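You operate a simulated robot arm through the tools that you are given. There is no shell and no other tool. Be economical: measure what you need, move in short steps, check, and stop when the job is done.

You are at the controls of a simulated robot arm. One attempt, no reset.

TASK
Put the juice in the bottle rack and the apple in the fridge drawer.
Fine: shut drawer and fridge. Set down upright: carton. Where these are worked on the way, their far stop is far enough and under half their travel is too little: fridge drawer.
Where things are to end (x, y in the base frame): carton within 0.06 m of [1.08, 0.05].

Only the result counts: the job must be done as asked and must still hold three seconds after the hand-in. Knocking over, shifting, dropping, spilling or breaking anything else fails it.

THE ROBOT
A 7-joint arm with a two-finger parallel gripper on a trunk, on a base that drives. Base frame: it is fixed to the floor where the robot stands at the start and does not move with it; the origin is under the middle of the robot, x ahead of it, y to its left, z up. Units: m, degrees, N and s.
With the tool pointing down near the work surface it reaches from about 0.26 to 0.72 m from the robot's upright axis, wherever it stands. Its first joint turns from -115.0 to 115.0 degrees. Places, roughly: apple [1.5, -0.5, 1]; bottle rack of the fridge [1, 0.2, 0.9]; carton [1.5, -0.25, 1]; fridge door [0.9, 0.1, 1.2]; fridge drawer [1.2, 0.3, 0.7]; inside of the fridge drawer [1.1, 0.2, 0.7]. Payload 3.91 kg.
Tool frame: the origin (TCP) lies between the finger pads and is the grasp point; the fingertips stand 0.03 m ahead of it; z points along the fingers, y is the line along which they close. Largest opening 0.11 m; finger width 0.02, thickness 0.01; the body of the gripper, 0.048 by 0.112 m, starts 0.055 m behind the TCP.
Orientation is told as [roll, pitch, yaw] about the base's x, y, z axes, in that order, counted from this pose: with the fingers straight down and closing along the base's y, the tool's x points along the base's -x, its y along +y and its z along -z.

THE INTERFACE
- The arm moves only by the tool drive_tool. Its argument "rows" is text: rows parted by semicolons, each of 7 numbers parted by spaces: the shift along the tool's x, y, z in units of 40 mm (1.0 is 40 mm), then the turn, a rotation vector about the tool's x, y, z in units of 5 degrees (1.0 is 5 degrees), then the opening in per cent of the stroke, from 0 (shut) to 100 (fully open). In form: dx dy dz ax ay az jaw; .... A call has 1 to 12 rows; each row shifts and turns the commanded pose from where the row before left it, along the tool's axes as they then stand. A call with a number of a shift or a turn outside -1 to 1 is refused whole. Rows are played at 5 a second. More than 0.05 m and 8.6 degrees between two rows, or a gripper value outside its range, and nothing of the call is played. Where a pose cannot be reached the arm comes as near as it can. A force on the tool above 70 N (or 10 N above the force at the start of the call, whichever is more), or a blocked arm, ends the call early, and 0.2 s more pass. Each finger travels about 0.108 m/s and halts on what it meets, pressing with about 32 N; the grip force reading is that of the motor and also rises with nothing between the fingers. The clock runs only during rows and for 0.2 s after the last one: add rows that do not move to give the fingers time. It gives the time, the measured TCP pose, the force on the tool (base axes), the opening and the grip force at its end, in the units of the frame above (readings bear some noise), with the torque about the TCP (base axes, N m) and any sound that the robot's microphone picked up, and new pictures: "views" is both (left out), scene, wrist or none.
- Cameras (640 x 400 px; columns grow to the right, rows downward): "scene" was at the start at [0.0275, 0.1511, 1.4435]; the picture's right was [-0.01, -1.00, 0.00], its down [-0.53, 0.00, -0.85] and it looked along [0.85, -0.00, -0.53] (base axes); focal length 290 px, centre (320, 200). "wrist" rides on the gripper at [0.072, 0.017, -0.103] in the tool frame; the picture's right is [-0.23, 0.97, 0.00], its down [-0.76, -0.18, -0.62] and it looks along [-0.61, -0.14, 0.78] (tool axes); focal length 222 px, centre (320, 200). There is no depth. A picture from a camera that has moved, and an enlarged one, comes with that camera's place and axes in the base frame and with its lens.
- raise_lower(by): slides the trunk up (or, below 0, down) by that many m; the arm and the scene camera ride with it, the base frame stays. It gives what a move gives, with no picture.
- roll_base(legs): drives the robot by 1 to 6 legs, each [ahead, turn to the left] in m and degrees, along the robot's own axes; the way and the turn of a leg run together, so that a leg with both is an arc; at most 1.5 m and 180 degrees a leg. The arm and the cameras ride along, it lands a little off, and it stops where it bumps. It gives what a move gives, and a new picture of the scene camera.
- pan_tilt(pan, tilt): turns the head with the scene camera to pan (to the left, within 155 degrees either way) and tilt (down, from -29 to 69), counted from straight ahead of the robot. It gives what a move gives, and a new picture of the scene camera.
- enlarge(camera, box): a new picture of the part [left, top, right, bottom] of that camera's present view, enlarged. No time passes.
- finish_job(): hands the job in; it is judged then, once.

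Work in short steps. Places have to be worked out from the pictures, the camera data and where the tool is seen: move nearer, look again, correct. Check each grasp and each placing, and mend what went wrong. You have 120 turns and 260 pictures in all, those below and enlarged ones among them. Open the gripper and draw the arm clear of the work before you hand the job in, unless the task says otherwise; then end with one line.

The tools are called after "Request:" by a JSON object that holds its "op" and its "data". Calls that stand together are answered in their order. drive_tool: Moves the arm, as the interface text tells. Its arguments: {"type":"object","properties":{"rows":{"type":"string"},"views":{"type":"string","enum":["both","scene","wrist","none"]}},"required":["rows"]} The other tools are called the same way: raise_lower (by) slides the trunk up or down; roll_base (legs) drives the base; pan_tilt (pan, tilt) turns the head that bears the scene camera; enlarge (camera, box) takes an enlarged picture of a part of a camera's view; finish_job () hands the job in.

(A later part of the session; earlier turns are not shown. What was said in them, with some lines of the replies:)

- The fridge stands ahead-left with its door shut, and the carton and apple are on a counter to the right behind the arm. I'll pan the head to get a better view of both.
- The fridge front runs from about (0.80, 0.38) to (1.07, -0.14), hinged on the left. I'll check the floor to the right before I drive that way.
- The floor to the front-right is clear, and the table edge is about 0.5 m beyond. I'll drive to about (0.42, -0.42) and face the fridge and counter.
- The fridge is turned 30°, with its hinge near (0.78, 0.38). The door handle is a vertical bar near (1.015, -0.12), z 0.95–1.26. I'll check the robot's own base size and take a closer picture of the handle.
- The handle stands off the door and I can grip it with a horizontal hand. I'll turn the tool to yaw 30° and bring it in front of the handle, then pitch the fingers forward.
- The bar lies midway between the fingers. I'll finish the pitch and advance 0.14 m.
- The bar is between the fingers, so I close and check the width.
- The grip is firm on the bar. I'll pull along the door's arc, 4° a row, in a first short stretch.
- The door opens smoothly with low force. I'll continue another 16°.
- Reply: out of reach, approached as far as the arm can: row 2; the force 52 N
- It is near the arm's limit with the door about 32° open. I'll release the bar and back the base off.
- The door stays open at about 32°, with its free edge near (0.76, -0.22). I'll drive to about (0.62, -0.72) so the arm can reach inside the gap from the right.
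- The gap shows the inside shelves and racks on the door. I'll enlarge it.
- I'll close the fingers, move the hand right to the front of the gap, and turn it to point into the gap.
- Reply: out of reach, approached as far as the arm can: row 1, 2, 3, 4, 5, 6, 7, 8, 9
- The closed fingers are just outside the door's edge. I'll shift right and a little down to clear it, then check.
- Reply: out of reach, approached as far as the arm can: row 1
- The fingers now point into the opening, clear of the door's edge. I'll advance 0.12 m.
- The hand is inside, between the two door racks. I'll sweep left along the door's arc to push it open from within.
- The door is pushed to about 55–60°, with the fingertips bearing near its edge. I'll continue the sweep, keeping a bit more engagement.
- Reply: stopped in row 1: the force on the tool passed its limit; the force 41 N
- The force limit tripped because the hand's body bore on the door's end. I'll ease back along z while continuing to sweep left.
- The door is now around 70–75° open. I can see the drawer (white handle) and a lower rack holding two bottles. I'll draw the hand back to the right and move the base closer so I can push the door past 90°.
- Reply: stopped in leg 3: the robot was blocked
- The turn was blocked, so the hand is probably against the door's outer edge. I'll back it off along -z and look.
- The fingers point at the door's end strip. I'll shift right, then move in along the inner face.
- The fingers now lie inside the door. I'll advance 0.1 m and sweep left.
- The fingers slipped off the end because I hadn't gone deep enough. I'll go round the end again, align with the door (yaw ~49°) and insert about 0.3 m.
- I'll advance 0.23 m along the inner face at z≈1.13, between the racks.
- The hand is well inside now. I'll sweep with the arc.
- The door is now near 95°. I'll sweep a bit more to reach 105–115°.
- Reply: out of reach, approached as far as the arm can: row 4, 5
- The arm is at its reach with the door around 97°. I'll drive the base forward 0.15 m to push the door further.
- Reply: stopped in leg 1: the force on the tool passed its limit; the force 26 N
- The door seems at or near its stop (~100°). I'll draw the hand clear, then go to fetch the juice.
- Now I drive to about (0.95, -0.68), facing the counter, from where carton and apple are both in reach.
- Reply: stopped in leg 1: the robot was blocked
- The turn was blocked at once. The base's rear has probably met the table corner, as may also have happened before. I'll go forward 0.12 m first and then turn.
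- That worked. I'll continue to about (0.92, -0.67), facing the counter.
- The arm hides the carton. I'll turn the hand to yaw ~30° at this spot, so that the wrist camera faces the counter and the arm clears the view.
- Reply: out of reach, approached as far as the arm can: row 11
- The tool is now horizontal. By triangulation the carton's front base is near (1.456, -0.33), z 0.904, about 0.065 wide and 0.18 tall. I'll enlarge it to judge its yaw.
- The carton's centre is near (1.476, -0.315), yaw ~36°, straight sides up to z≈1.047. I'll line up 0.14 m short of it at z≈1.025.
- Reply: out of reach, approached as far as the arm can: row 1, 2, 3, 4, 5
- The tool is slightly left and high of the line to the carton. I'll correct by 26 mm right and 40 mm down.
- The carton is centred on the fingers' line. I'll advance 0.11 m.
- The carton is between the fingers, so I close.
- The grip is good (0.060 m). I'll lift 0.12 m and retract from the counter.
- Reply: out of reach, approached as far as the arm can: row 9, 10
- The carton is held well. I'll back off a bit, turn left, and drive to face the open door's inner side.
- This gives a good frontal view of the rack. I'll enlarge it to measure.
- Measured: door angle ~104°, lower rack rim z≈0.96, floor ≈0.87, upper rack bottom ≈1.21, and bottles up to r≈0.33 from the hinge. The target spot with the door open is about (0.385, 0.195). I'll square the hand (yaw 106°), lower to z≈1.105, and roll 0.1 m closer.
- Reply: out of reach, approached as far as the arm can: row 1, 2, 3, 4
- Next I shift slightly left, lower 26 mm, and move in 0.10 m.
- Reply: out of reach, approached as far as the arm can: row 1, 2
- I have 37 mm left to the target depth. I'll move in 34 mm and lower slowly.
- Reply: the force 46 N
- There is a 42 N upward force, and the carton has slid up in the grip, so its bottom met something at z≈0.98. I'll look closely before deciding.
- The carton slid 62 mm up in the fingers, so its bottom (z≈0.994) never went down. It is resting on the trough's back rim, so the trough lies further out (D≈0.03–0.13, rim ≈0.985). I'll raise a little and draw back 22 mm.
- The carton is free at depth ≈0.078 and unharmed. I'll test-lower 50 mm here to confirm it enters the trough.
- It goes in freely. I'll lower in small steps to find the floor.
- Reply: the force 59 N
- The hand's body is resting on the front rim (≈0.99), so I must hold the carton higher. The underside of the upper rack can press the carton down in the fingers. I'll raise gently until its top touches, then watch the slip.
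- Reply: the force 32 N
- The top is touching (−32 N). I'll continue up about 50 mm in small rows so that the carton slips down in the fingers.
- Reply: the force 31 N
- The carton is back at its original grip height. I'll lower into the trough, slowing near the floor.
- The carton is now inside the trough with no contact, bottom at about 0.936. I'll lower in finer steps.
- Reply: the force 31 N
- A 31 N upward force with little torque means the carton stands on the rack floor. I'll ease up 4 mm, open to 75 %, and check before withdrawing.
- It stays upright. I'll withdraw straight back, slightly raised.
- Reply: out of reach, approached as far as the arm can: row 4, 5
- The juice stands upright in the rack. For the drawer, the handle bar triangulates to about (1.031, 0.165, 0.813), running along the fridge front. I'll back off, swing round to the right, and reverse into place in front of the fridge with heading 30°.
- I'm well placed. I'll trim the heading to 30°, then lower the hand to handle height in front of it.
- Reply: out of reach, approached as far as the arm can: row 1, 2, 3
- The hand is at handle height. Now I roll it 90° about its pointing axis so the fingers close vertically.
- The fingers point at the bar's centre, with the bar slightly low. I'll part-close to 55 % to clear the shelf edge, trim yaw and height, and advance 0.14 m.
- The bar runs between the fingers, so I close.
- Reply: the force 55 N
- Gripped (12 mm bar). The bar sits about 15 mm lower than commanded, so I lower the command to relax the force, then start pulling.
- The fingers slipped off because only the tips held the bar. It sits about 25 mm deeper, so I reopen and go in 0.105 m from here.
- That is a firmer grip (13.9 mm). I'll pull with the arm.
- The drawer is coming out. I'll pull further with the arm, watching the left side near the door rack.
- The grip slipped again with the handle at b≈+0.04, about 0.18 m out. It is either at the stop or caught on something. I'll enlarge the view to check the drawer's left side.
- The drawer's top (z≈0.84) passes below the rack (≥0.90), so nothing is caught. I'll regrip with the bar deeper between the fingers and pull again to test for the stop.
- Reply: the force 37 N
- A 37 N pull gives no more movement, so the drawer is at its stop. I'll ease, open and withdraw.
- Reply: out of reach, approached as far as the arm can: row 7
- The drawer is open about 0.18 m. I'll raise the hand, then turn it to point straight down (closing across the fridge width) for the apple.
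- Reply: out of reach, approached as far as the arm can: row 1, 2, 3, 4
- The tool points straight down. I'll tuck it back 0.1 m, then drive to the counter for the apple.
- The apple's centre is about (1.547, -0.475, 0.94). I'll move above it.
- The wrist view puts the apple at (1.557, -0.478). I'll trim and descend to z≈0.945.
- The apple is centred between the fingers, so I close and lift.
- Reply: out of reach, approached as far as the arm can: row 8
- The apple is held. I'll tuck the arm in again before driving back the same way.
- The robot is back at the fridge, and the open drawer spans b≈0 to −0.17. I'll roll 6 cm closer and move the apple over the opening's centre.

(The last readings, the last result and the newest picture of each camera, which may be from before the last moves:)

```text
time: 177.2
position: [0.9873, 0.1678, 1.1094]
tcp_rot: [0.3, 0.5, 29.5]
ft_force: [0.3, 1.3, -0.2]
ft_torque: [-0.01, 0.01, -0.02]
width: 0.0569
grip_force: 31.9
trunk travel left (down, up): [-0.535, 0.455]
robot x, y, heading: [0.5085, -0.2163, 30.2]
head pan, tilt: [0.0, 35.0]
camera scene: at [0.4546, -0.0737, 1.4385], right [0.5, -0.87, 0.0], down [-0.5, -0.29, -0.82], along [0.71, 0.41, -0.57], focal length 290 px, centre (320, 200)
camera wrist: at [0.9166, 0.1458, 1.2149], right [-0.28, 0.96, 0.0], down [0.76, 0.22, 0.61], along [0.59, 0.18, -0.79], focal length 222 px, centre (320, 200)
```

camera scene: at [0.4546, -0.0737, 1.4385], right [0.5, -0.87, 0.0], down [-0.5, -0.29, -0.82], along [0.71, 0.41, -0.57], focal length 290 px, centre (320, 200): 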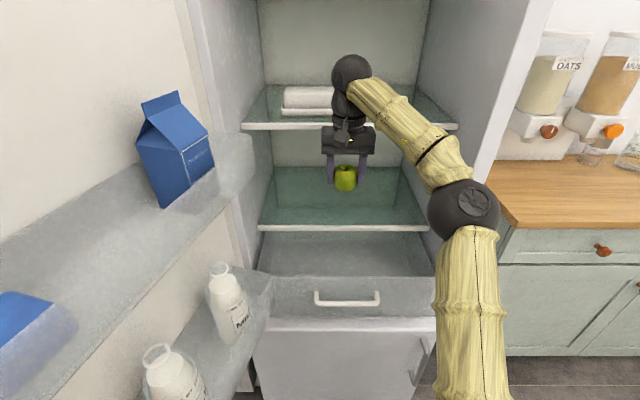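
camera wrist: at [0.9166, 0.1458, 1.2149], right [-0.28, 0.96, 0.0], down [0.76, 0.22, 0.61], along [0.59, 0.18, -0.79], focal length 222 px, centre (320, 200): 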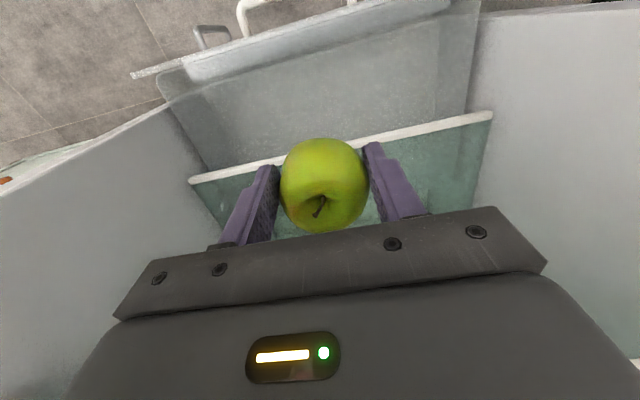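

From the wrist view the opening runs b≈−0.02 to −0.164. I'll shift 18 mm inward and descend to z≈0.77.

Request:
{"op": "drive_tool", "data": {"rows": "-0.45 0 0.5 0 0 0 0;0 0 0.95 0 0 0 0;0 0 0.95 0 0 0 0;0 0 0.95 0 0 0 0;0 0 0.95 0 0 0 0;0 0 0.95 0 0 0 0;0 0 0.95 0 0 0 0;0 0 0.95 0 0 0 0;0 0 0.9 0 0 0 0", "views": "both"}}

```text
time: 179.2
position: [0.9994, 0.1759, 0.7866]
tcp_rot: [0.5, 0.5, 29.6]
ft_force: [-0.4, 0.3, -0.8]
ft_torque: [0.01, 0.04, 0.02]
width: 0.0565
grip_force: 31.9
trunk travel left (down, up): [-0.535, 0.455]
robot x, y, heading: [0.5053, -0.2144, 30.2]
head pan, tilt: [0.0, 35.0]
camera scene: at [0.4547, -0.0737, 1.4385], right [0.5, -0.87, 0.0], down [-0.5, -0.29, -0.82], along [0.71, 0.41, -0.57], focal length 290 px, centre (320, 200)
camera wrist: at [0.9287, 0.1546, 0.8926], right [-0.28, 0.96, 0.0], down [0.76, 0.22, 0.61], along [0.59, 0.18, -0.79], focal length 222 px, centre (320, 200)
```

scene: 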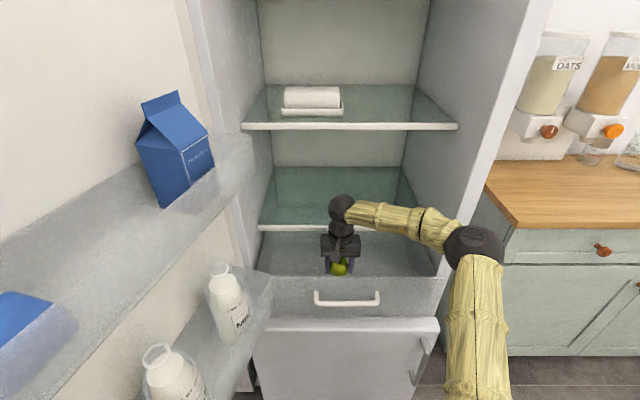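
wrist: 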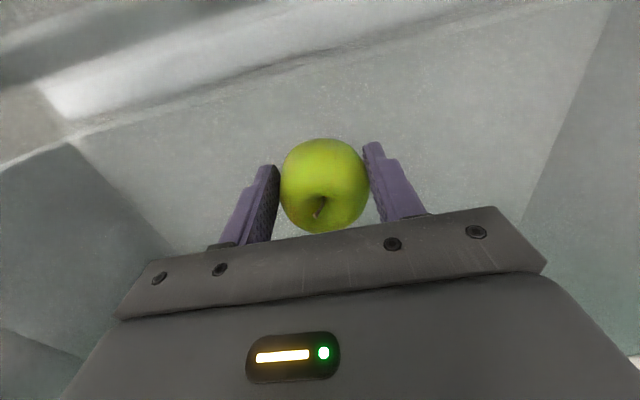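

The apple is in the drawer with no contact. I'll shift 15 mm more inward for the hand's sake and lower gently.

Request:
{"op": "drive_tool", "data": {"rows": "-0.38 0 0 0 0 0 0;0 0 0.4 0 0 0 0;0 0 0.4 0 0 0 0;0 0 0.2 0 0 0 0;0 0 0 0 0 0 0", "views": "wrist"}}

```text
time: 180.4
position: [1.0109, 0.1852, 0.748]
tcp_rot: [0.3, 0.5, 29.6]
ft_force: [0.1, 0.1, -1.5]
ft_torque: [-0.02, 0.04, 0.0]
width: 0.0566
grip_force: 32.8
trunk travel left (down, up): [-0.535, 0.455]
robot x, y, heading: [0.5088, -0.221, 30.2]
head pan, tilt: [0.0, 35.0]
camera wrist: at [0.9406, 0.1621, 0.8541], right [-0.28, 0.96, 0.0], down [0.76, 0.22, 0.62], along [0.59, 0.18, -0.79], focal length 222 px, centre (320, 200)
```

wrist: 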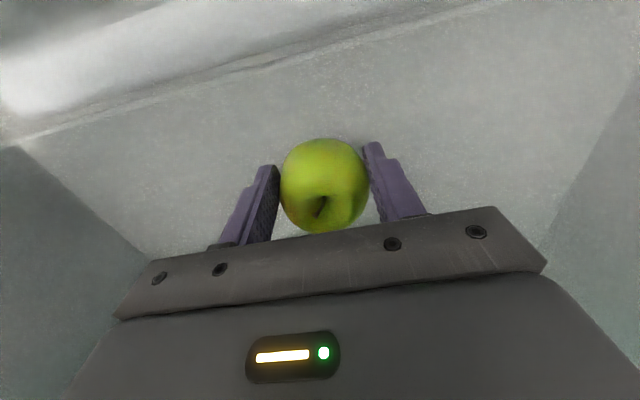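

Request:
{"op": "drive_tool", "data": {"rows": "0 0 0.2 0 0 0 0;0 0 0.2 0 0 0 0;0 0 0.2 0 0 0 0;0 0 0 0 0 0 0", "views": "wrist"}}

```text
time: 181.4
position: [1.0098, 0.1849, 0.7243]
tcp_rot: [0.3, 0.5, 29.6]
ft_force: [0.0, 0.0, -0.3]
ft_torque: [-0.01, 0.04, -0.01]
width: 0.0565
grip_force: 32.2
trunk travel left (down, up): [-0.535, 0.455]
robot x, y, heading: [0.509, -0.2207, 30.1]
head pan, tilt: [0.0, 35.0]
camera wrist: at [0.9403, 0.1632, 0.8295], right [-0.28, 0.96, 0.0], down [0.76, 0.22, 0.61], along [0.59, 0.18, -0.79], focal length 222 px, centre (320, 200)
```

wrist: 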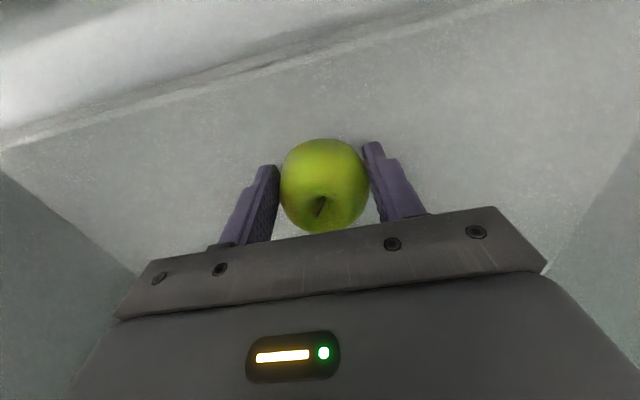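

Request:
{"op": "drive_tool", "data": {"rows": "0 0 0.2 0 0 0 0;0 0 0.2 0 0 0 0;0 0 0.2 0 0 0 0;0 0 0 0 0 0 0", "views": "both"}}

```text
time: 182.4
position: [1.0089, 0.1847, 0.7066]
tcp_rot: [0.6, 0.0, 29.6]
ft_force: [1.4, 0.4, 52.9]
ft_torque: [-1.74, 2.74, -0.34]
width: 0.0556
grip_force: 31.5
trunk travel left (down, up): [-0.535, 0.455]
robot x, y, heading: [0.5106, -0.2169, 30.0]
head pan, tilt: [0.0, 35.0]
camera scene: at [0.4509, -0.077, 1.4393], right [0.5, -0.87, 0.0], down [-0.49, -0.29, -0.82], along [0.71, 0.41, -0.57], focal length 290 px, centre (320, 200)
camera wrist: at [0.9378, 0.1622, 0.8119], right [-0.28, 0.96, 0.01], down [0.75, 0.22, 0.62], along [0.59, 0.18, -0.78], focal length 222 px, centre (320, 200)
```

scene: 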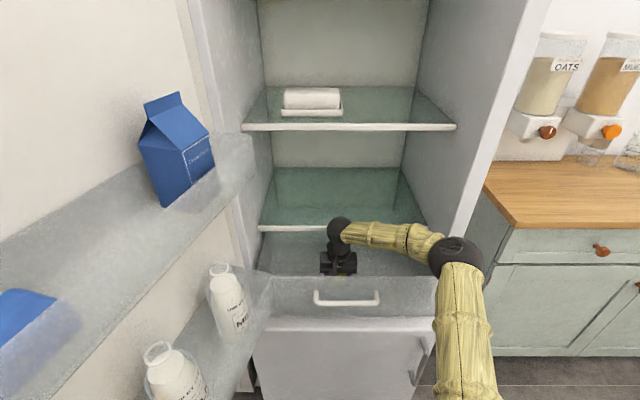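
wrist: 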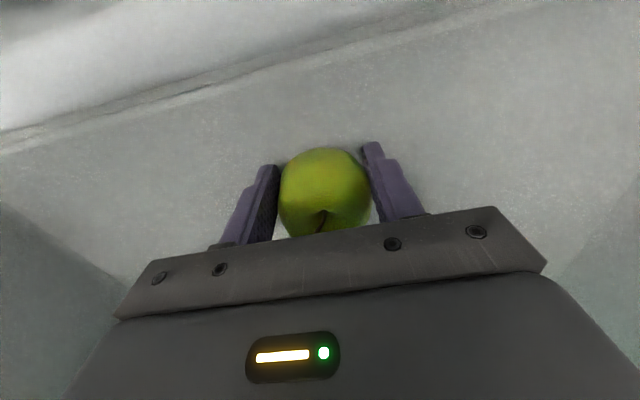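

The apple is on the drawer floor (53 N). I'll ease up 8 mm, open, and lift out.

Request:
{"op": "drive_tool", "data": {"rows": "0 0 -0.2 0 0 0 0;0 0 0 0 0 0 90;0 0 0 0 0 0 90;0 0 0 0 0 0 90;0 0 -0.6 0 0 0 90;0 0 -0.9 0 0 0 90;0 0 -0.9 0 0 0 90;0 0 -0.9 0 0 0 90", "views": "wrist"}}

```text
time: 184.2
position: [1.0135, 0.1832, 0.8403]
tcp_rot: [0.2, 0.5, 29.6]
ft_force: [0.1, 0.6, 0.6]
ft_torque: [0.01, 0.02, -0.01]
width: 0.0991
grip_force: 0.1
trunk travel left (down, up): [-0.535, 0.455]
robot x, y, heading: [0.5095, -0.2172, 30.0]
head pan, tilt: [0.0, 35.0]
camera wrist: at [0.9432, 0.1621, 0.9461], right [-0.28, 0.96, 0.0], down [0.76, 0.22, 0.61], along [0.59, 0.18, -0.79], focal length 222 px, centre (320, 200)
```

wrist: 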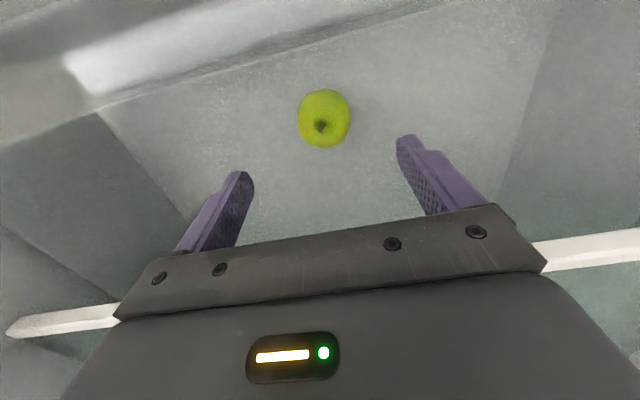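

The apple sits in the drawer. I'll lift clear, back out in front of the drawer, close the fingers, and lower to handle height.

Request:
{"op": "drive_tool", "data": {"rows": "0 0 -0.9 0 0 0 90;0 0 -0.9 0 0 0 60;0 0 -0.9 0 0 0 0;0.9 0 0 0 0 0 0;0.95 0 0 0 0 0 0;0.95 0 0 0 0 0 0;0.95 0 0 0 0 0 0;0.95 0 0 0 0 0 0;0.95 0 0 0 0 0 0", "views": "scene"}}

```text
time: 186.2
position: [0.8156, 0.0724, 0.9516]
tcp_rot: [0.4, 0.5, 29.6]
ft_force: [-0.6, -0.3, 1.4]
ft_torque: [0.0, -0.01, 0.01]
width: 0.0
grip_force: 32.0
trunk travel left (down, up): [-0.535, 0.455]
robot x, y, heading: [0.5091, -0.2179, 30.2]
head pan, tilt: [0.0, 35.0]
camera scene: at [0.4544, -0.074, 1.4385], right [0.5, -0.87, 0.0], down [-0.5, -0.29, -0.82], along [0.71, 0.41, -0.57], focal length 290 px, centre (320, 200)
```

scene: 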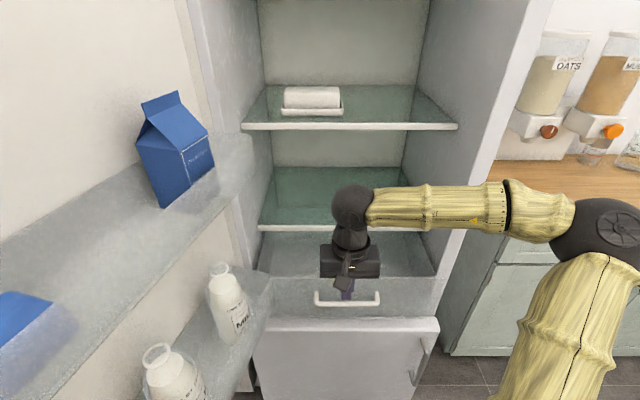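

Now I lower to z≈0.80 in front of the bar and begin pushing.

Request:
{"op": "drive_tool", "data": {"rows": "0 0 0.95 0 0 0 0;0 0 0.95 0 0 0 0;0 0 0.95 0 0 0 0;0 0 0.95 0 0 0 0;-0.8 0 0 0 0 0 0;-0.8 0 0 0 0 0 0;-0.8 0 0 0 0 0 0;-0.8 0 0 0 0 0 0", "views": "scene"}}

```text
time: 188.0
position: [0.9264, 0.1363, 0.7999]
tcp_rot: [0.3, 0.6, 29.7]
ft_force: [-0.5, 0.3, -0.1]
ft_torque: [0.0, 0.0, -0.01]
width: 0.0001
grip_force: 32.8
trunk travel left (down, up): [-0.535, 0.455]
robot x, y, heading: [0.5065, -0.22, 30.0]
head pan, tilt: [0.0, 35.0]
camera scene: at [0.4547, -0.0736, 1.4385], right [0.5, -0.86, 0.0], down [-0.5, -0.29, -0.82], along [0.71, 0.41, -0.57], focal length 290 px, centre (320, 200)
```

scene: 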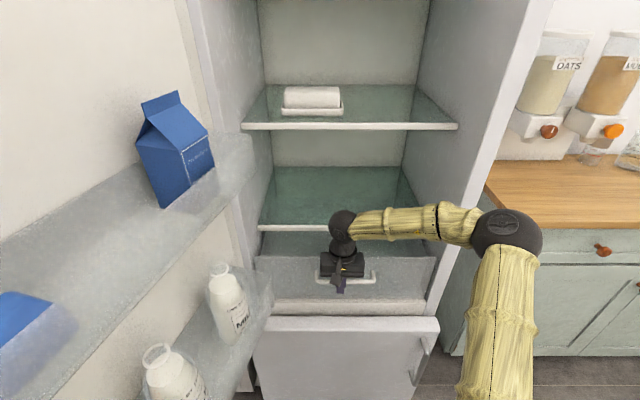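

The drawer is closing. I'll push the rest, finer at the end.

Request:
{"op": "drive_tool", "data": {"rows": "-0.8 0 0 0 0 0 0;-0.8 0 0 0 0 0 0;-0.6 0 0 0 0 0 0;-0.4 0 0 0 0 0 0;-0.3 0 0 0 0 0 0;0 0 0 0 0 0 0", "views": "both"}}

```text
time: 189.4
position: [1.017, 0.1869, 0.7963]
tcp_rot: [0.0, 1.9, 29.9]
ft_force: [-18.6, -13.9, 9.6]
ft_torque: [-0.08, -0.01, 0.0]
width: 0.0002
grip_force: 32.5
trunk travel left (down, up): [-0.535, 0.455]
robot x, y, heading: [0.5089, -0.2171, 29.9]
head pan, tilt: [0.0, 35.0]
stopped in row 6: the force on the tool passed its limit (the readings are from after the stop); the commanded pose is now the measured one
camera scene: at [0.4497, -0.0773, 1.4389], right [0.5, -0.87, 0.0], down [-0.49, -0.29, -0.82], along [0.71, 0.41, -0.57], focal length 290 px, centre (320, 200)
camera wrist: at [0.9491, 0.1668, 0.9029], right [-0.29, 0.96, -0.01], down [0.77, 0.24, 0.6], along [0.57, 0.17, -0.8], focal length 222 px, centre (320, 200)
```

scene: 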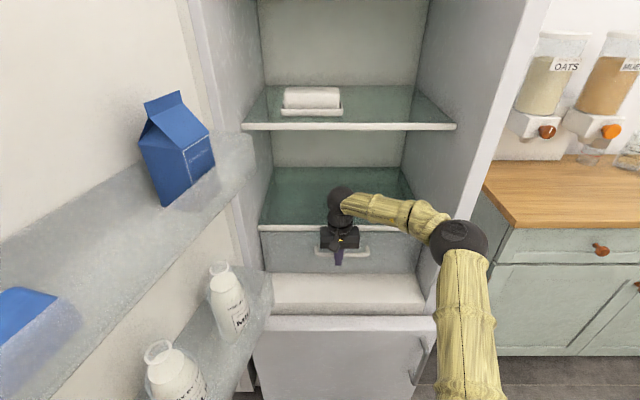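
wrist: 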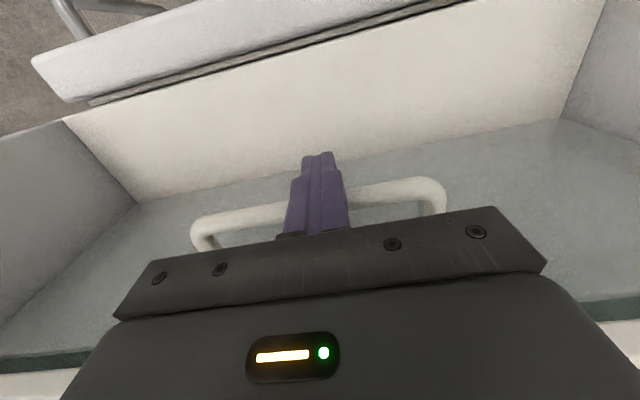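

The push met a firm stop at the original closed position. I'll back off and check the drawer.

Request:
{"op": "drive_tool", "data": {"rows": "0.8 0 0 0 0 0 0;0.9 0 0 0 0 0 0;0.9 0 0 0 0 0 0;0.9 0 0 0 0 0 0;0.5 0 -0.8 0 0 0 0;0 0 -0.95 0 0 0 0;0 0 -0.95 0 0 0 0;0 0 -0.95 0 0 0 0;0 0 -0.95 0 0 0 0;0 0 -0.95 0 0 0 0;0 0 -0.95 0 0 0 0", "views": "scene"}}

Request:
{"op": "enlarge", "data": {"camera": "scene", "box": [220, 160, 480, 340]}}

```text
time: 191.8
position: [0.8887, 0.116, 1.0567]
tcp_rot: [0.2, 1.8, 29.8]
ft_force: [-0.7, -0.7, 0.1]
ft_torque: [0.04, 0.02, -0.02]
width: 0.0
grip_force: 32.0
trunk travel left (down, up): [-0.535, 0.455]
robot x, y, heading: [0.5096, -0.2206, 30.1]
head pan, tilt: [0.0, 35.0]
camera scene: at [0.4532, -0.0745, 1.4384], right [0.5, -0.87, 0.0], down [-0.5, -0.29, -0.82], along [0.71, 0.41, -0.57], focal length 290 px, centre (320, 200)
```

scene: 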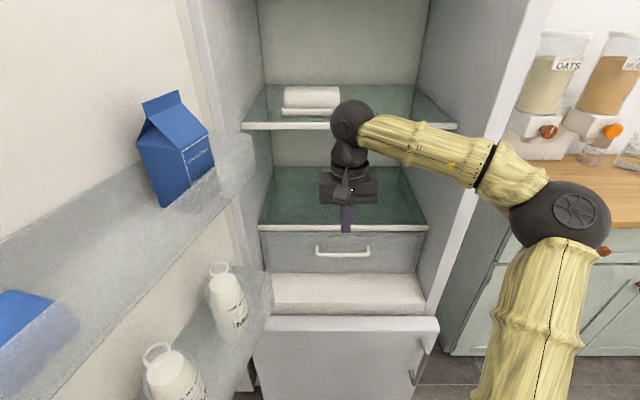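

```text
2.22 times, centred on (350, 250) of scene
camera zoom: at [0.4532, -0.0745, 1.4384], right [0.5, -0.87, 0.0], down [-0.5, -0.29, -0.82], along [0.71, 0.41, -0.57], focal length 645 px, centre (253, 89)
```

zoom: 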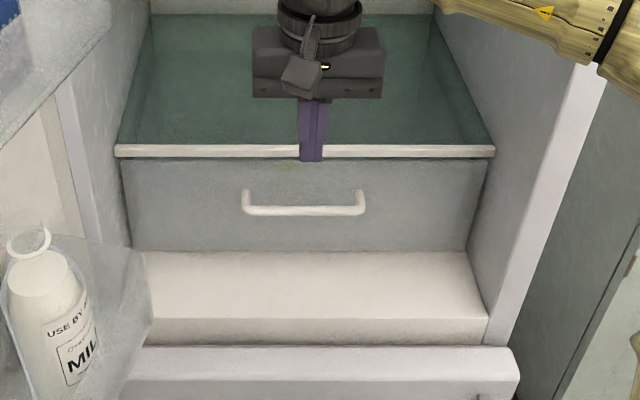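

The drawer is fully shut with the apple inside. To close the door I need to be outside its swing. I'll reverse to about (-0.2, 0), facing the door's outer side.

Request:
{"op": "roll_base", "data": {"legs": [[0, -32], [-0.61, 0], [0, -62], [-0.22, 0], [0, 80]]}}

Request:
{"op": "pan_tilt", "data": {"pan": 20, "tilt": 30}}

```text
time: 203.3
position: [0.3033, 0.0467, 1.0577]
tcp_rot: [0.2, 2.1, -5.4]
ft_force: [-0.3, -0.2, 0.7]
ft_torque: [0.03, 0.02, 0.01]
width: 0.0
grip_force: 31.3
trunk travel left (down, up): [-0.535, 0.455]
robot x, y, heading: [-0.1998, -0.0103, -3.4]
head pan, tilt: [0.0, 35.0]
stopped in leg 5: the robot was blocked; the commanded pose is now the measured one
camera scene: at [-0.1703, 0.1375, 1.4393], right [-0.06, -1.0, 0.0], down [-0.57, 0.04, -0.82], along [0.82, -0.04, -0.57], focal length 290 px, centre (320, 200)
```

scene: 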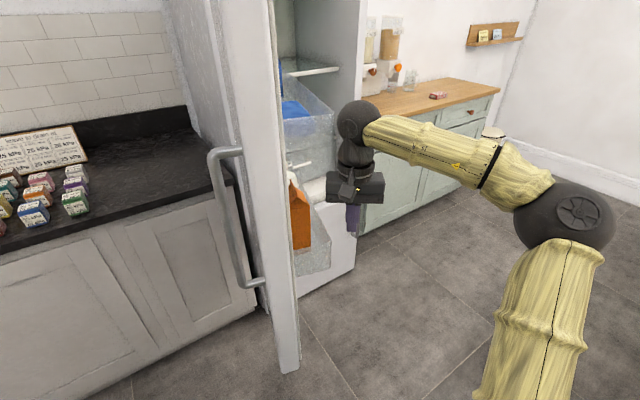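

```text
time: 204.2
position: [0.3039, 0.0478, 1.0573]
tcp_rot: [0.2, 2.1, -5.2]
ft_force: [-0.2, -0.1, 1.2]
ft_torque: [0.02, 0.01, -0.03]
width: 0.0
grip_force: 32.2
trunk travel left (down, up): [-0.535, 0.455]
robot x, y, heading: [-0.2023, -0.0073, -3.3]
head pan, tilt: [20.0, 30.0]
camera scene: at [-0.1715, 0.167, 1.4474], right [0.29, -0.96, 0.0], down [-0.48, -0.14, -0.87], along [0.83, 0.25, -0.5], focal length 290 px, centre (320, 200)
```

scene: 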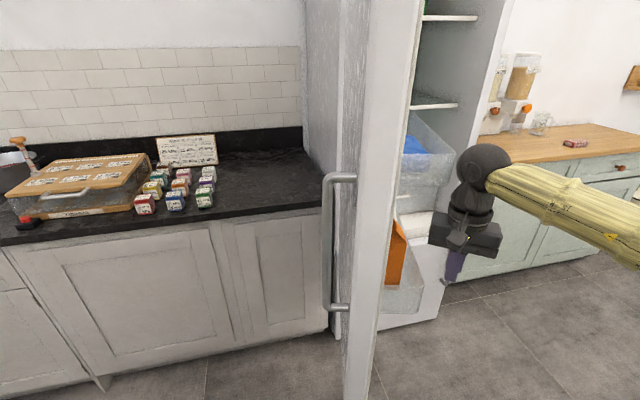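

The turn stopped because the hand met the open door; the carton still stands. I'll turn away to the right, reverse to about (-0.4, 0.28), and face the door's outer side from there.

Request:
{"op": "roll_base", "data": {"legs": [[0, -52], [-0.36, 0], [0, 70]]}}

```text
time: 211.9
position: [0.0567, 0.506, 1.0554]
tcp_rot: [0.0, 2.1, 13.0]
ft_force: [0.3, -0.2, 0.0]
ft_torque: [-0.02, 0.01, 0.0]
width: 0.0
grip_force: 32.3
trunk travel left (down, up): [-0.535, 0.455]
robot x, y, heading: [-0.4065, 0.2937, 15.1]
head pan, tilt: [20.0, 30.0]
camera scene: at [-0.433, 0.4761, 1.4463], right [0.57, -0.82, 0.0], down [-0.41, -0.29, -0.87], along [0.71, 0.5, -0.5], focal length 290 px, centre (320, 200)
```

scene: 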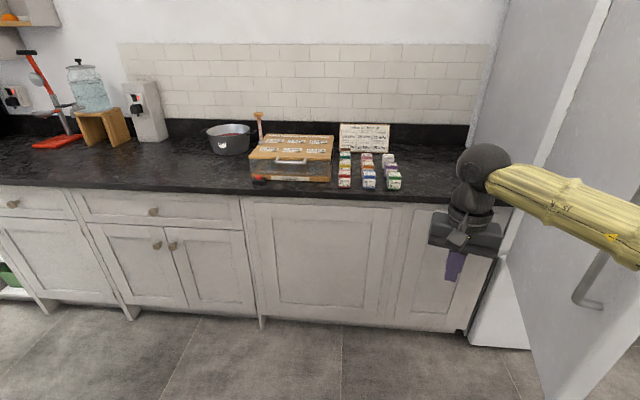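

The elbow would foul the door's tip from here. A better spot is left of the door at about (-0.1, 0.75), facing right, so that driving forward pushes the outer face shut.

Request:
{"op": "roll_base", "data": {"legs": [[0, 41], [0.52, 0], [0, -105]]}}

Request:
{"op": "pan_tilt", "data": {"pan": 10, "tilt": 35}}

```text
time: 221.3
position: [0.2849, 0.4175, 1.0557]
tcp_rot: [0.1, 2.1, -50.3]
ft_force: [0.0, -0.5, 0.0]
ft_torque: [-0.03, 0.04, 0.07]
width: 0.0001
grip_force: 32.0
trunk travel left (down, up): [-0.535, 0.455]
robot x, y, heading: [-0.1167, 0.7355, -48.3]
head pan, tilt: [20.0, 30.0]
camera scene: at [0.0384, 0.8368, 1.4463], right [-0.47, -0.88, 0.0], down [-0.44, 0.24, -0.87], along [0.76, -0.41, -0.5], focal length 290 px, centre (320, 200)
```

scene: 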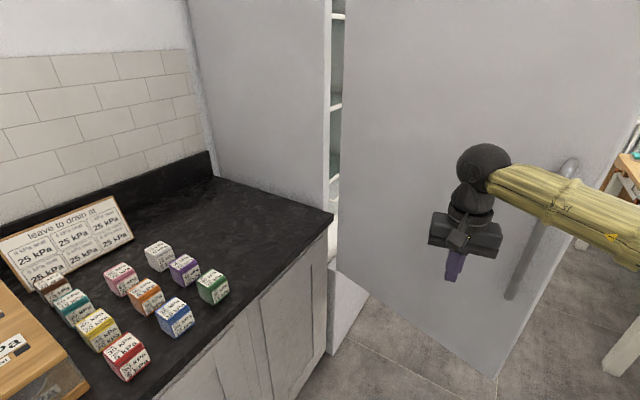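

```text
time: 222.0
position: [0.2859, 0.416, 1.0552]
tcp_rot: [0.0, 2.0, -50.3]
ft_force: [0.3, 0.7, -0.2]
ft_torque: [-0.01, 0.03, -0.01]
width: 0.0003
grip_force: 31.9
trunk travel left (down, up): [-0.535, 0.455]
robot x, y, heading: [-0.1129, 0.7374, -48.5]
head pan, tilt: [10.0, 35.0]
camera scene: at [0.0279, 0.8251, 1.4385], right [-0.62, -0.78, 0.0], down [-0.45, 0.36, -0.82], along [0.64, -0.51, -0.57], focal length 290 px, centre (320, 200)
```

scene: 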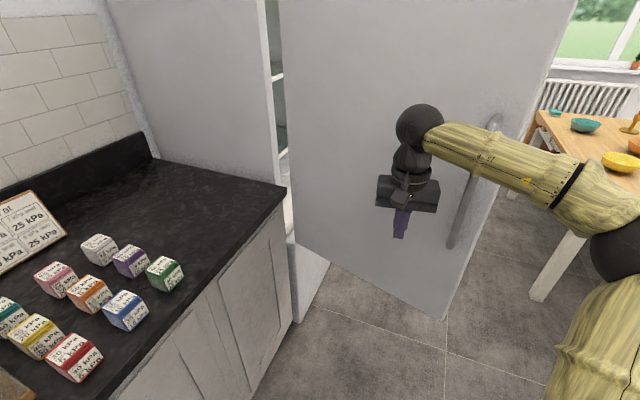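

I'm now on the door's outer side with the hand facing it. I'll drive forward slowly in a slight right arc to push it.

Request:
{"op": "roll_base", "data": {"legs": [[0.16, -8]]}}

```text
time: 223.4
position: [0.3332, 0.2377, 1.0537]
tcp_rot: [-0.1, 2.1, -58.5]
ft_force: [-0.3, 0.3, -0.7]
ft_torque: [0.02, -0.01, 0.01]
width: 0.0
grip_force: 32.0
trunk travel left (down, up): [-0.535, 0.455]
robot x, y, heading: [-0.0177, 0.6081, -56.7]
head pan, tilt: [10.0, 35.0]
camera scene: at [0.1363, 0.6777, 1.4385], right [-0.73, -0.69, 0.0], down [-0.39, 0.42, -0.82], along [0.56, -0.59, -0.57], focal length 290 px, centre (320, 200)
```

scene: 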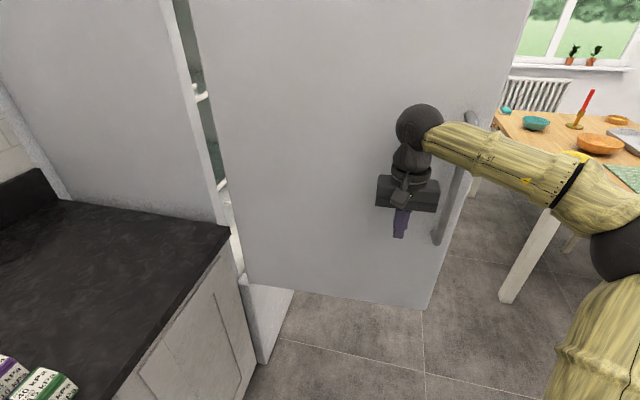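

Contact is at about r≈0.47. I'll continue pushing.

Request:
{"op": "roll_base", "data": {"legs": [[0.2, 0]]}}

```text
time: 225.0
position: [0.4404, 0.0727, 1.0549]
tcp_rot: [-0.1, 2.2, -58.6]
ft_force: [-0.3, 0.0, -1.0]
ft_torque: [0.04, -0.02, -0.02]
width: 0.0
grip_force: 31.7
trunk travel left (down, up): [-0.535, 0.455]
robot x, y, heading: [0.0919, 0.4449, -56.8]
head pan, tilt: [10.0, 35.0]
camera scene: at [0.2446, 0.5138, 1.4384], right [-0.73, -0.69, 0.0], down [-0.39, 0.42, -0.82], along [0.56, -0.59, -0.57], focal length 290 px, centre (320, 200)
```

scene: 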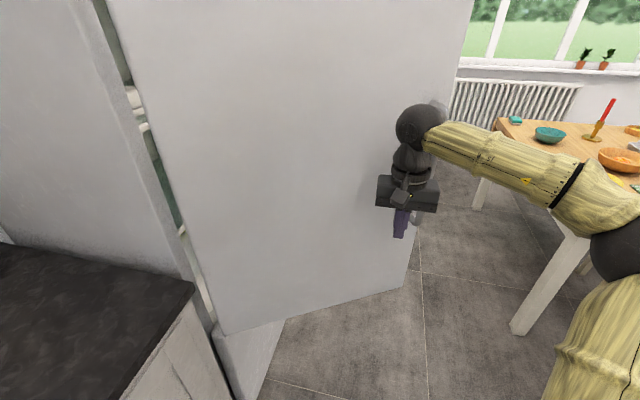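

The door is closing nicely. I'll continue with a slight left arc following its swing.

Request:
{"op": "roll_base", "data": {"legs": [[0.2, 12]]}}

```text
time: 226.6
position: [0.6348, -0.002, 1.0555]
tcp_rot: [0.0, 2.1, -46.8]
ft_force: [-0.3, -0.2, -0.4]
ft_torque: [0.02, 0.02, 0.02]
width: 0.0
grip_force: 31.7
trunk travel left (down, up): [-0.535, 0.455]
robot x, y, heading: [0.2182, 0.2871, -45.2]
head pan, tilt: [10.0, 35.0]
camera scene: at [0.3529, 0.39, 1.4385], right [-0.57, -0.82, 0.0], down [-0.47, 0.33, -0.82], along [0.67, -0.47, -0.57], focal length 290 px, centre (320, 200)
```

scene: 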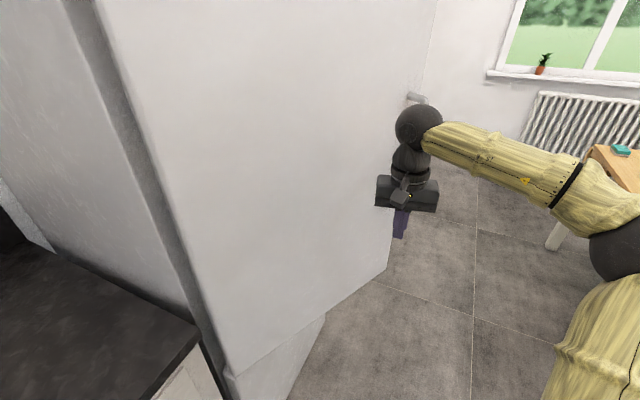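

The door is at about 50°. I'll push on straight.

Request:
{"op": "roll_base", "data": {"legs": [[0.2, 0]]}}

```text
time: 228.2
position: [0.7726, -0.147, 1.0539]
tcp_rot: [0.0, 2.2, -47.3]
ft_force: [0.2, 0.5, -1.0]
ft_torque: [-0.01, -0.01, -0.02]
width: 0.0
grip_force: 32.1
trunk travel left (down, up): [-0.535, 0.455]
robot x, y, heading: [0.3573, 0.152, -45.4]
head pan, tilt: [10.0, 35.0]
camera scene: at [0.4932, 0.2477, 1.4385], right [-0.58, -0.81, 0.0], down [-0.47, 0.33, -0.82], along [0.67, -0.47, -0.57], focal length 290 px, centre (320, 200)
```

scene: 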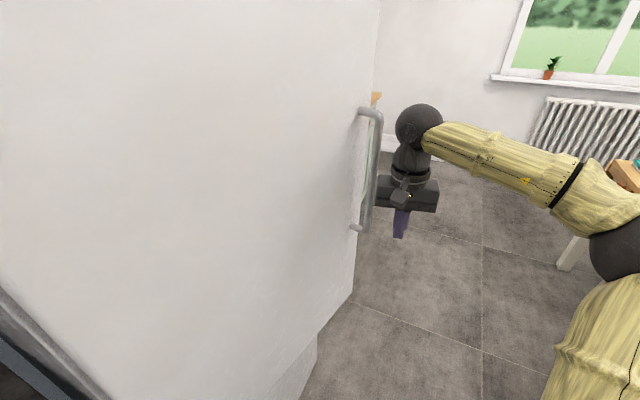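

The door is at about 35°, with the hand just in front of the handle. From here the arm can finish the swing, so I'll push along the arc slowly.

Request:
{"op": "drive_tool", "data": {"rows": "-0.45 0.65 0 0 0 0 0;-0.45 0.65 0 0 0 0 0;-0.45 0.65 0 0 0 0 0;-0.45 0.65 0 0 0 0 0", "views": "scene"}}

```text
time: 229.2
position: [0.898, -0.1284, 1.0526]
tcp_rot: [-0.2, 2.1, -47.3]
ft_force: [-0.5, 0.3, 0.2]
ft_torque: [0.03, 0.02, 0.03]
width: 0.0
grip_force: 32.1
trunk travel left (down, up): [-0.535, 0.455]
robot x, y, heading: [0.3568, 0.149, -45.3]
head pan, tilt: [10.0, 35.0]
camera scene: at [0.4936, 0.2488, 1.4384], right [-0.58, -0.82, 0.0], down [-0.47, 0.33, -0.82], along [0.67, -0.47, -0.57], focal length 290 px, centre (320, 200)
```

scene: 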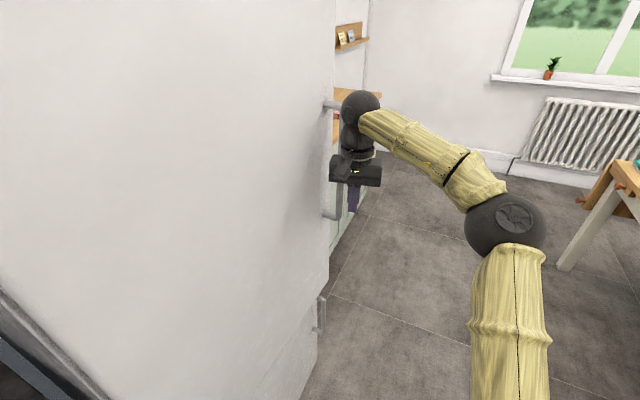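

The door is nearly shut. I'll continue along the fridge's inward normal.

Request:
{"op": "drive_tool", "data": {"rows": "-0.15 0.6 0 0 0 0 0;-0.15 0.6 0 0 0 0 0;-0.15 0.6 0 0 0 0 0;-0.12 0.5 0 0 0 0 0;0 0 0 0 0 0 0", "views": "scene"}}

```text
time: 230.0
position: [0.9487, -0.0985, 1.0531]
tcp_rot: [-1.2, 3.0, -48.2]
ft_force: [-51.7, 5.7, -7.6]
ft_torque: [-0.45, -4.36, -1.02]
width: 0.0
grip_force: 32.1
trunk travel left (down, up): [-0.535, 0.455]
robot x, y, heading: [0.3565, 0.1515, -45.4]
head pan, tilt: [10.0, 35.0]
stopped in row 4: the force on the tool passed its limit (the readings are from after the stop); the commanded pose is now the measured one
camera scene: at [0.4838, 0.2502, 1.4393], right [-0.58, -0.82, 0.0], down [-0.46, 0.33, -0.82], along [0.67, -0.47, -0.57], focal length 290 px, centre (320, 200)
```

scene: 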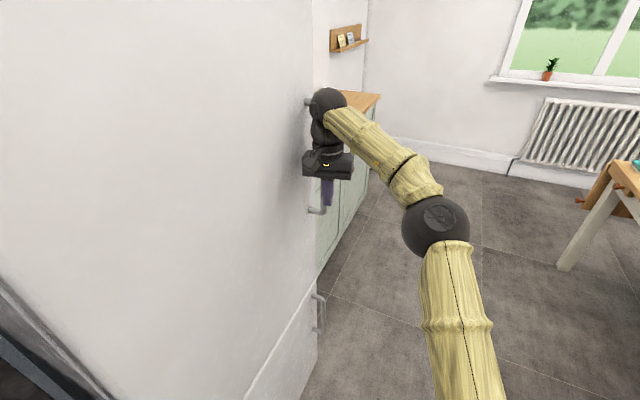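

A firm stop: the door looks flush. I'll draw the hand away and inspect.

Request:
{"op": "drive_tool", "data": {"rows": "0 -0.8 0 0 0 0 0;0 -0.9 0 0 0 0 0;0.3 -0.9 0 0 0 0 0;0.8 -0.4 0 0 0 0 0;0.9 0 0 0 0 0 0;0.9 0 0 0 0 0 0", "views": "none"}}

Request:
{"op": "roll_base", "data": {"legs": [[-0.35, 0], [0, -20], [0.5, 0], [0, 70]]}}

```text
time: 231.4
position: [0.7899, -0.091, 1.0567]
tcp_rot: [-1.0, 2.9, -48.0]
ft_force: [0.4, 0.5, 0.4]
ft_torque: [-0.02, 0.02, 0.05]
width: 0.0
grip_force: 31.7
trunk travel left (down, up): [-0.535, 0.455]
robot x, y, heading: [0.3552, 0.1491, -45.6]
head pan, tilt: [10.0, 35.0]
```

```text
time: 240.3
position: [0.778, 0.1287, 1.0572]
tcp_rot: [-0.9, 2.9, 1.7]
ft_force: [0.1, -0.4, -0.5]
ft_torque: [0.0, 0.0, 0.01]
width: 0.0001
grip_force: 31.6
trunk travel left (down, up): [-0.535, 0.455]
robot x, y, heading: [0.3065, -0.0444, 4.1]
head pan, tilt: [10.0, 35.0]
camera scene: at [0.3228, 0.1251, 1.4385], right [0.25, -0.97, 0.0], down [-0.56, -0.14, -0.82], along [0.79, 0.2, -0.57], focal length 290 px, centre (320, 200)
```

scene: 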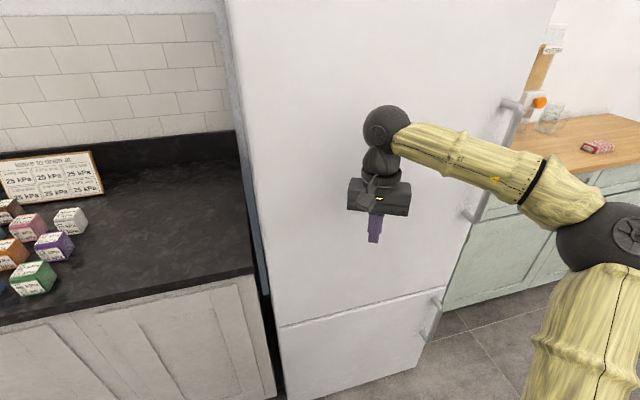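

Request:
{"op": "enlarge", "data": {"camera": "scene", "box": [400, 200, 520, 320]}}

Request:
{"op": "enlarge", "data": {"camera": "scene", "box": [240, 270, 460, 400]}}

```text
3.33 times, centred on (460, 260) of scene
camera zoom: at [0.3228, 0.1251, 1.4385], right [0.25, -0.97, 0.0], down [-0.56, -0.14, -0.82], along [0.79, 0.2, -0.57], focal length 967 px, centre (-147, 0)
```

zoom: 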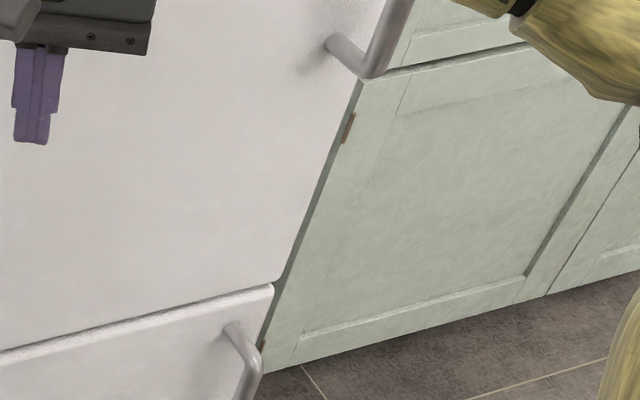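

```text
2.91 times, centred on (350, 335) of scene
camera zoom: at [0.3228, 0.1251, 1.4385], right [0.25, -0.97, 0.0], down [-0.56, -0.14, -0.82], along [0.79, 0.2, -0.57], focal length 844 px, centre (233, -193)
```

zoom: 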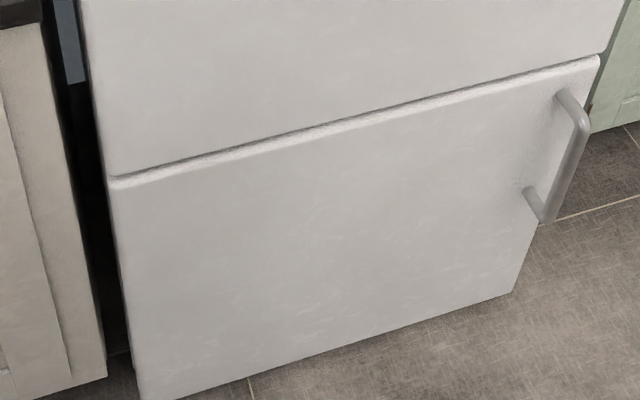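

The door's edge lines up with the lower front to within a few millimetres, so it is shut. I'll open the gripper and back well clear.

Request:
{"op": "drive_tool", "data": {"rows": "0.8 0 0 0 0 0 50;0.8 0 0 0 0 0 100;0 0 0 0 0 0 100;0 0 0 0 0 0 100", "views": "none"}}

Request:
{"op": "roll_base", "data": {"legs": [[-0.25, 0]]}}

```text
time: 241.3
position: [0.7158, 0.1277, 1.0581]
tcp_rot: [-1.0, 2.9, 1.6]
ft_force: [0.6, -0.5, -1.0]
ft_torque: [-0.02, 0.0, -0.03]
width: 0.1098
grip_force: 0.1
trunk travel left (down, up): [-0.535, 0.455]
robot x, y, heading: [0.3123, -0.0409, 4.3]
head pan, tilt: [10.0, 35.0]
```

```text
time: 243.2
position: [0.4644, 0.1101, 1.0593]
tcp_rot: [-1.0, 2.8, 1.7]
ft_force: [0.5, -0.3, -0.3]
ft_torque: [0.01, -0.02, 0.01]
width: 0.1099
grip_force: 0.0
trunk travel left (down, up): [-0.535, 0.455]
robot x, y, heading: [0.0623, -0.0603, 4.1]
head pan, tilt: [10.0, 35.0]
camera scene: at [0.072, 0.1066, 1.4385], right [0.25, -0.97, 0.0], down [-0.56, -0.14, -0.82], along [0.79, 0.2, -0.57], focal length 290 px, centre (320, 200)
```

scene: 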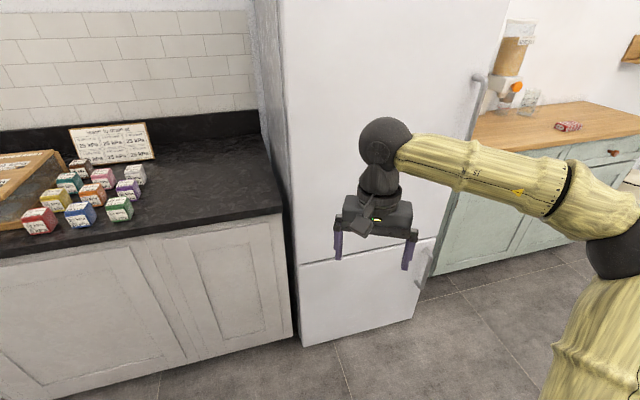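

The fridge is shut, the arm is clear and the gripper is open, so I hand the job in.

Request:
{"op": "finish_job", "data": {}}

```text
The job is handed in.
```

I put the juice upright in the door's bottle rack and the apple in the fridge drawer, then shut both the drawer and the fridge. I last saw the carton upright before the final door push; I did not look inside again after closing.
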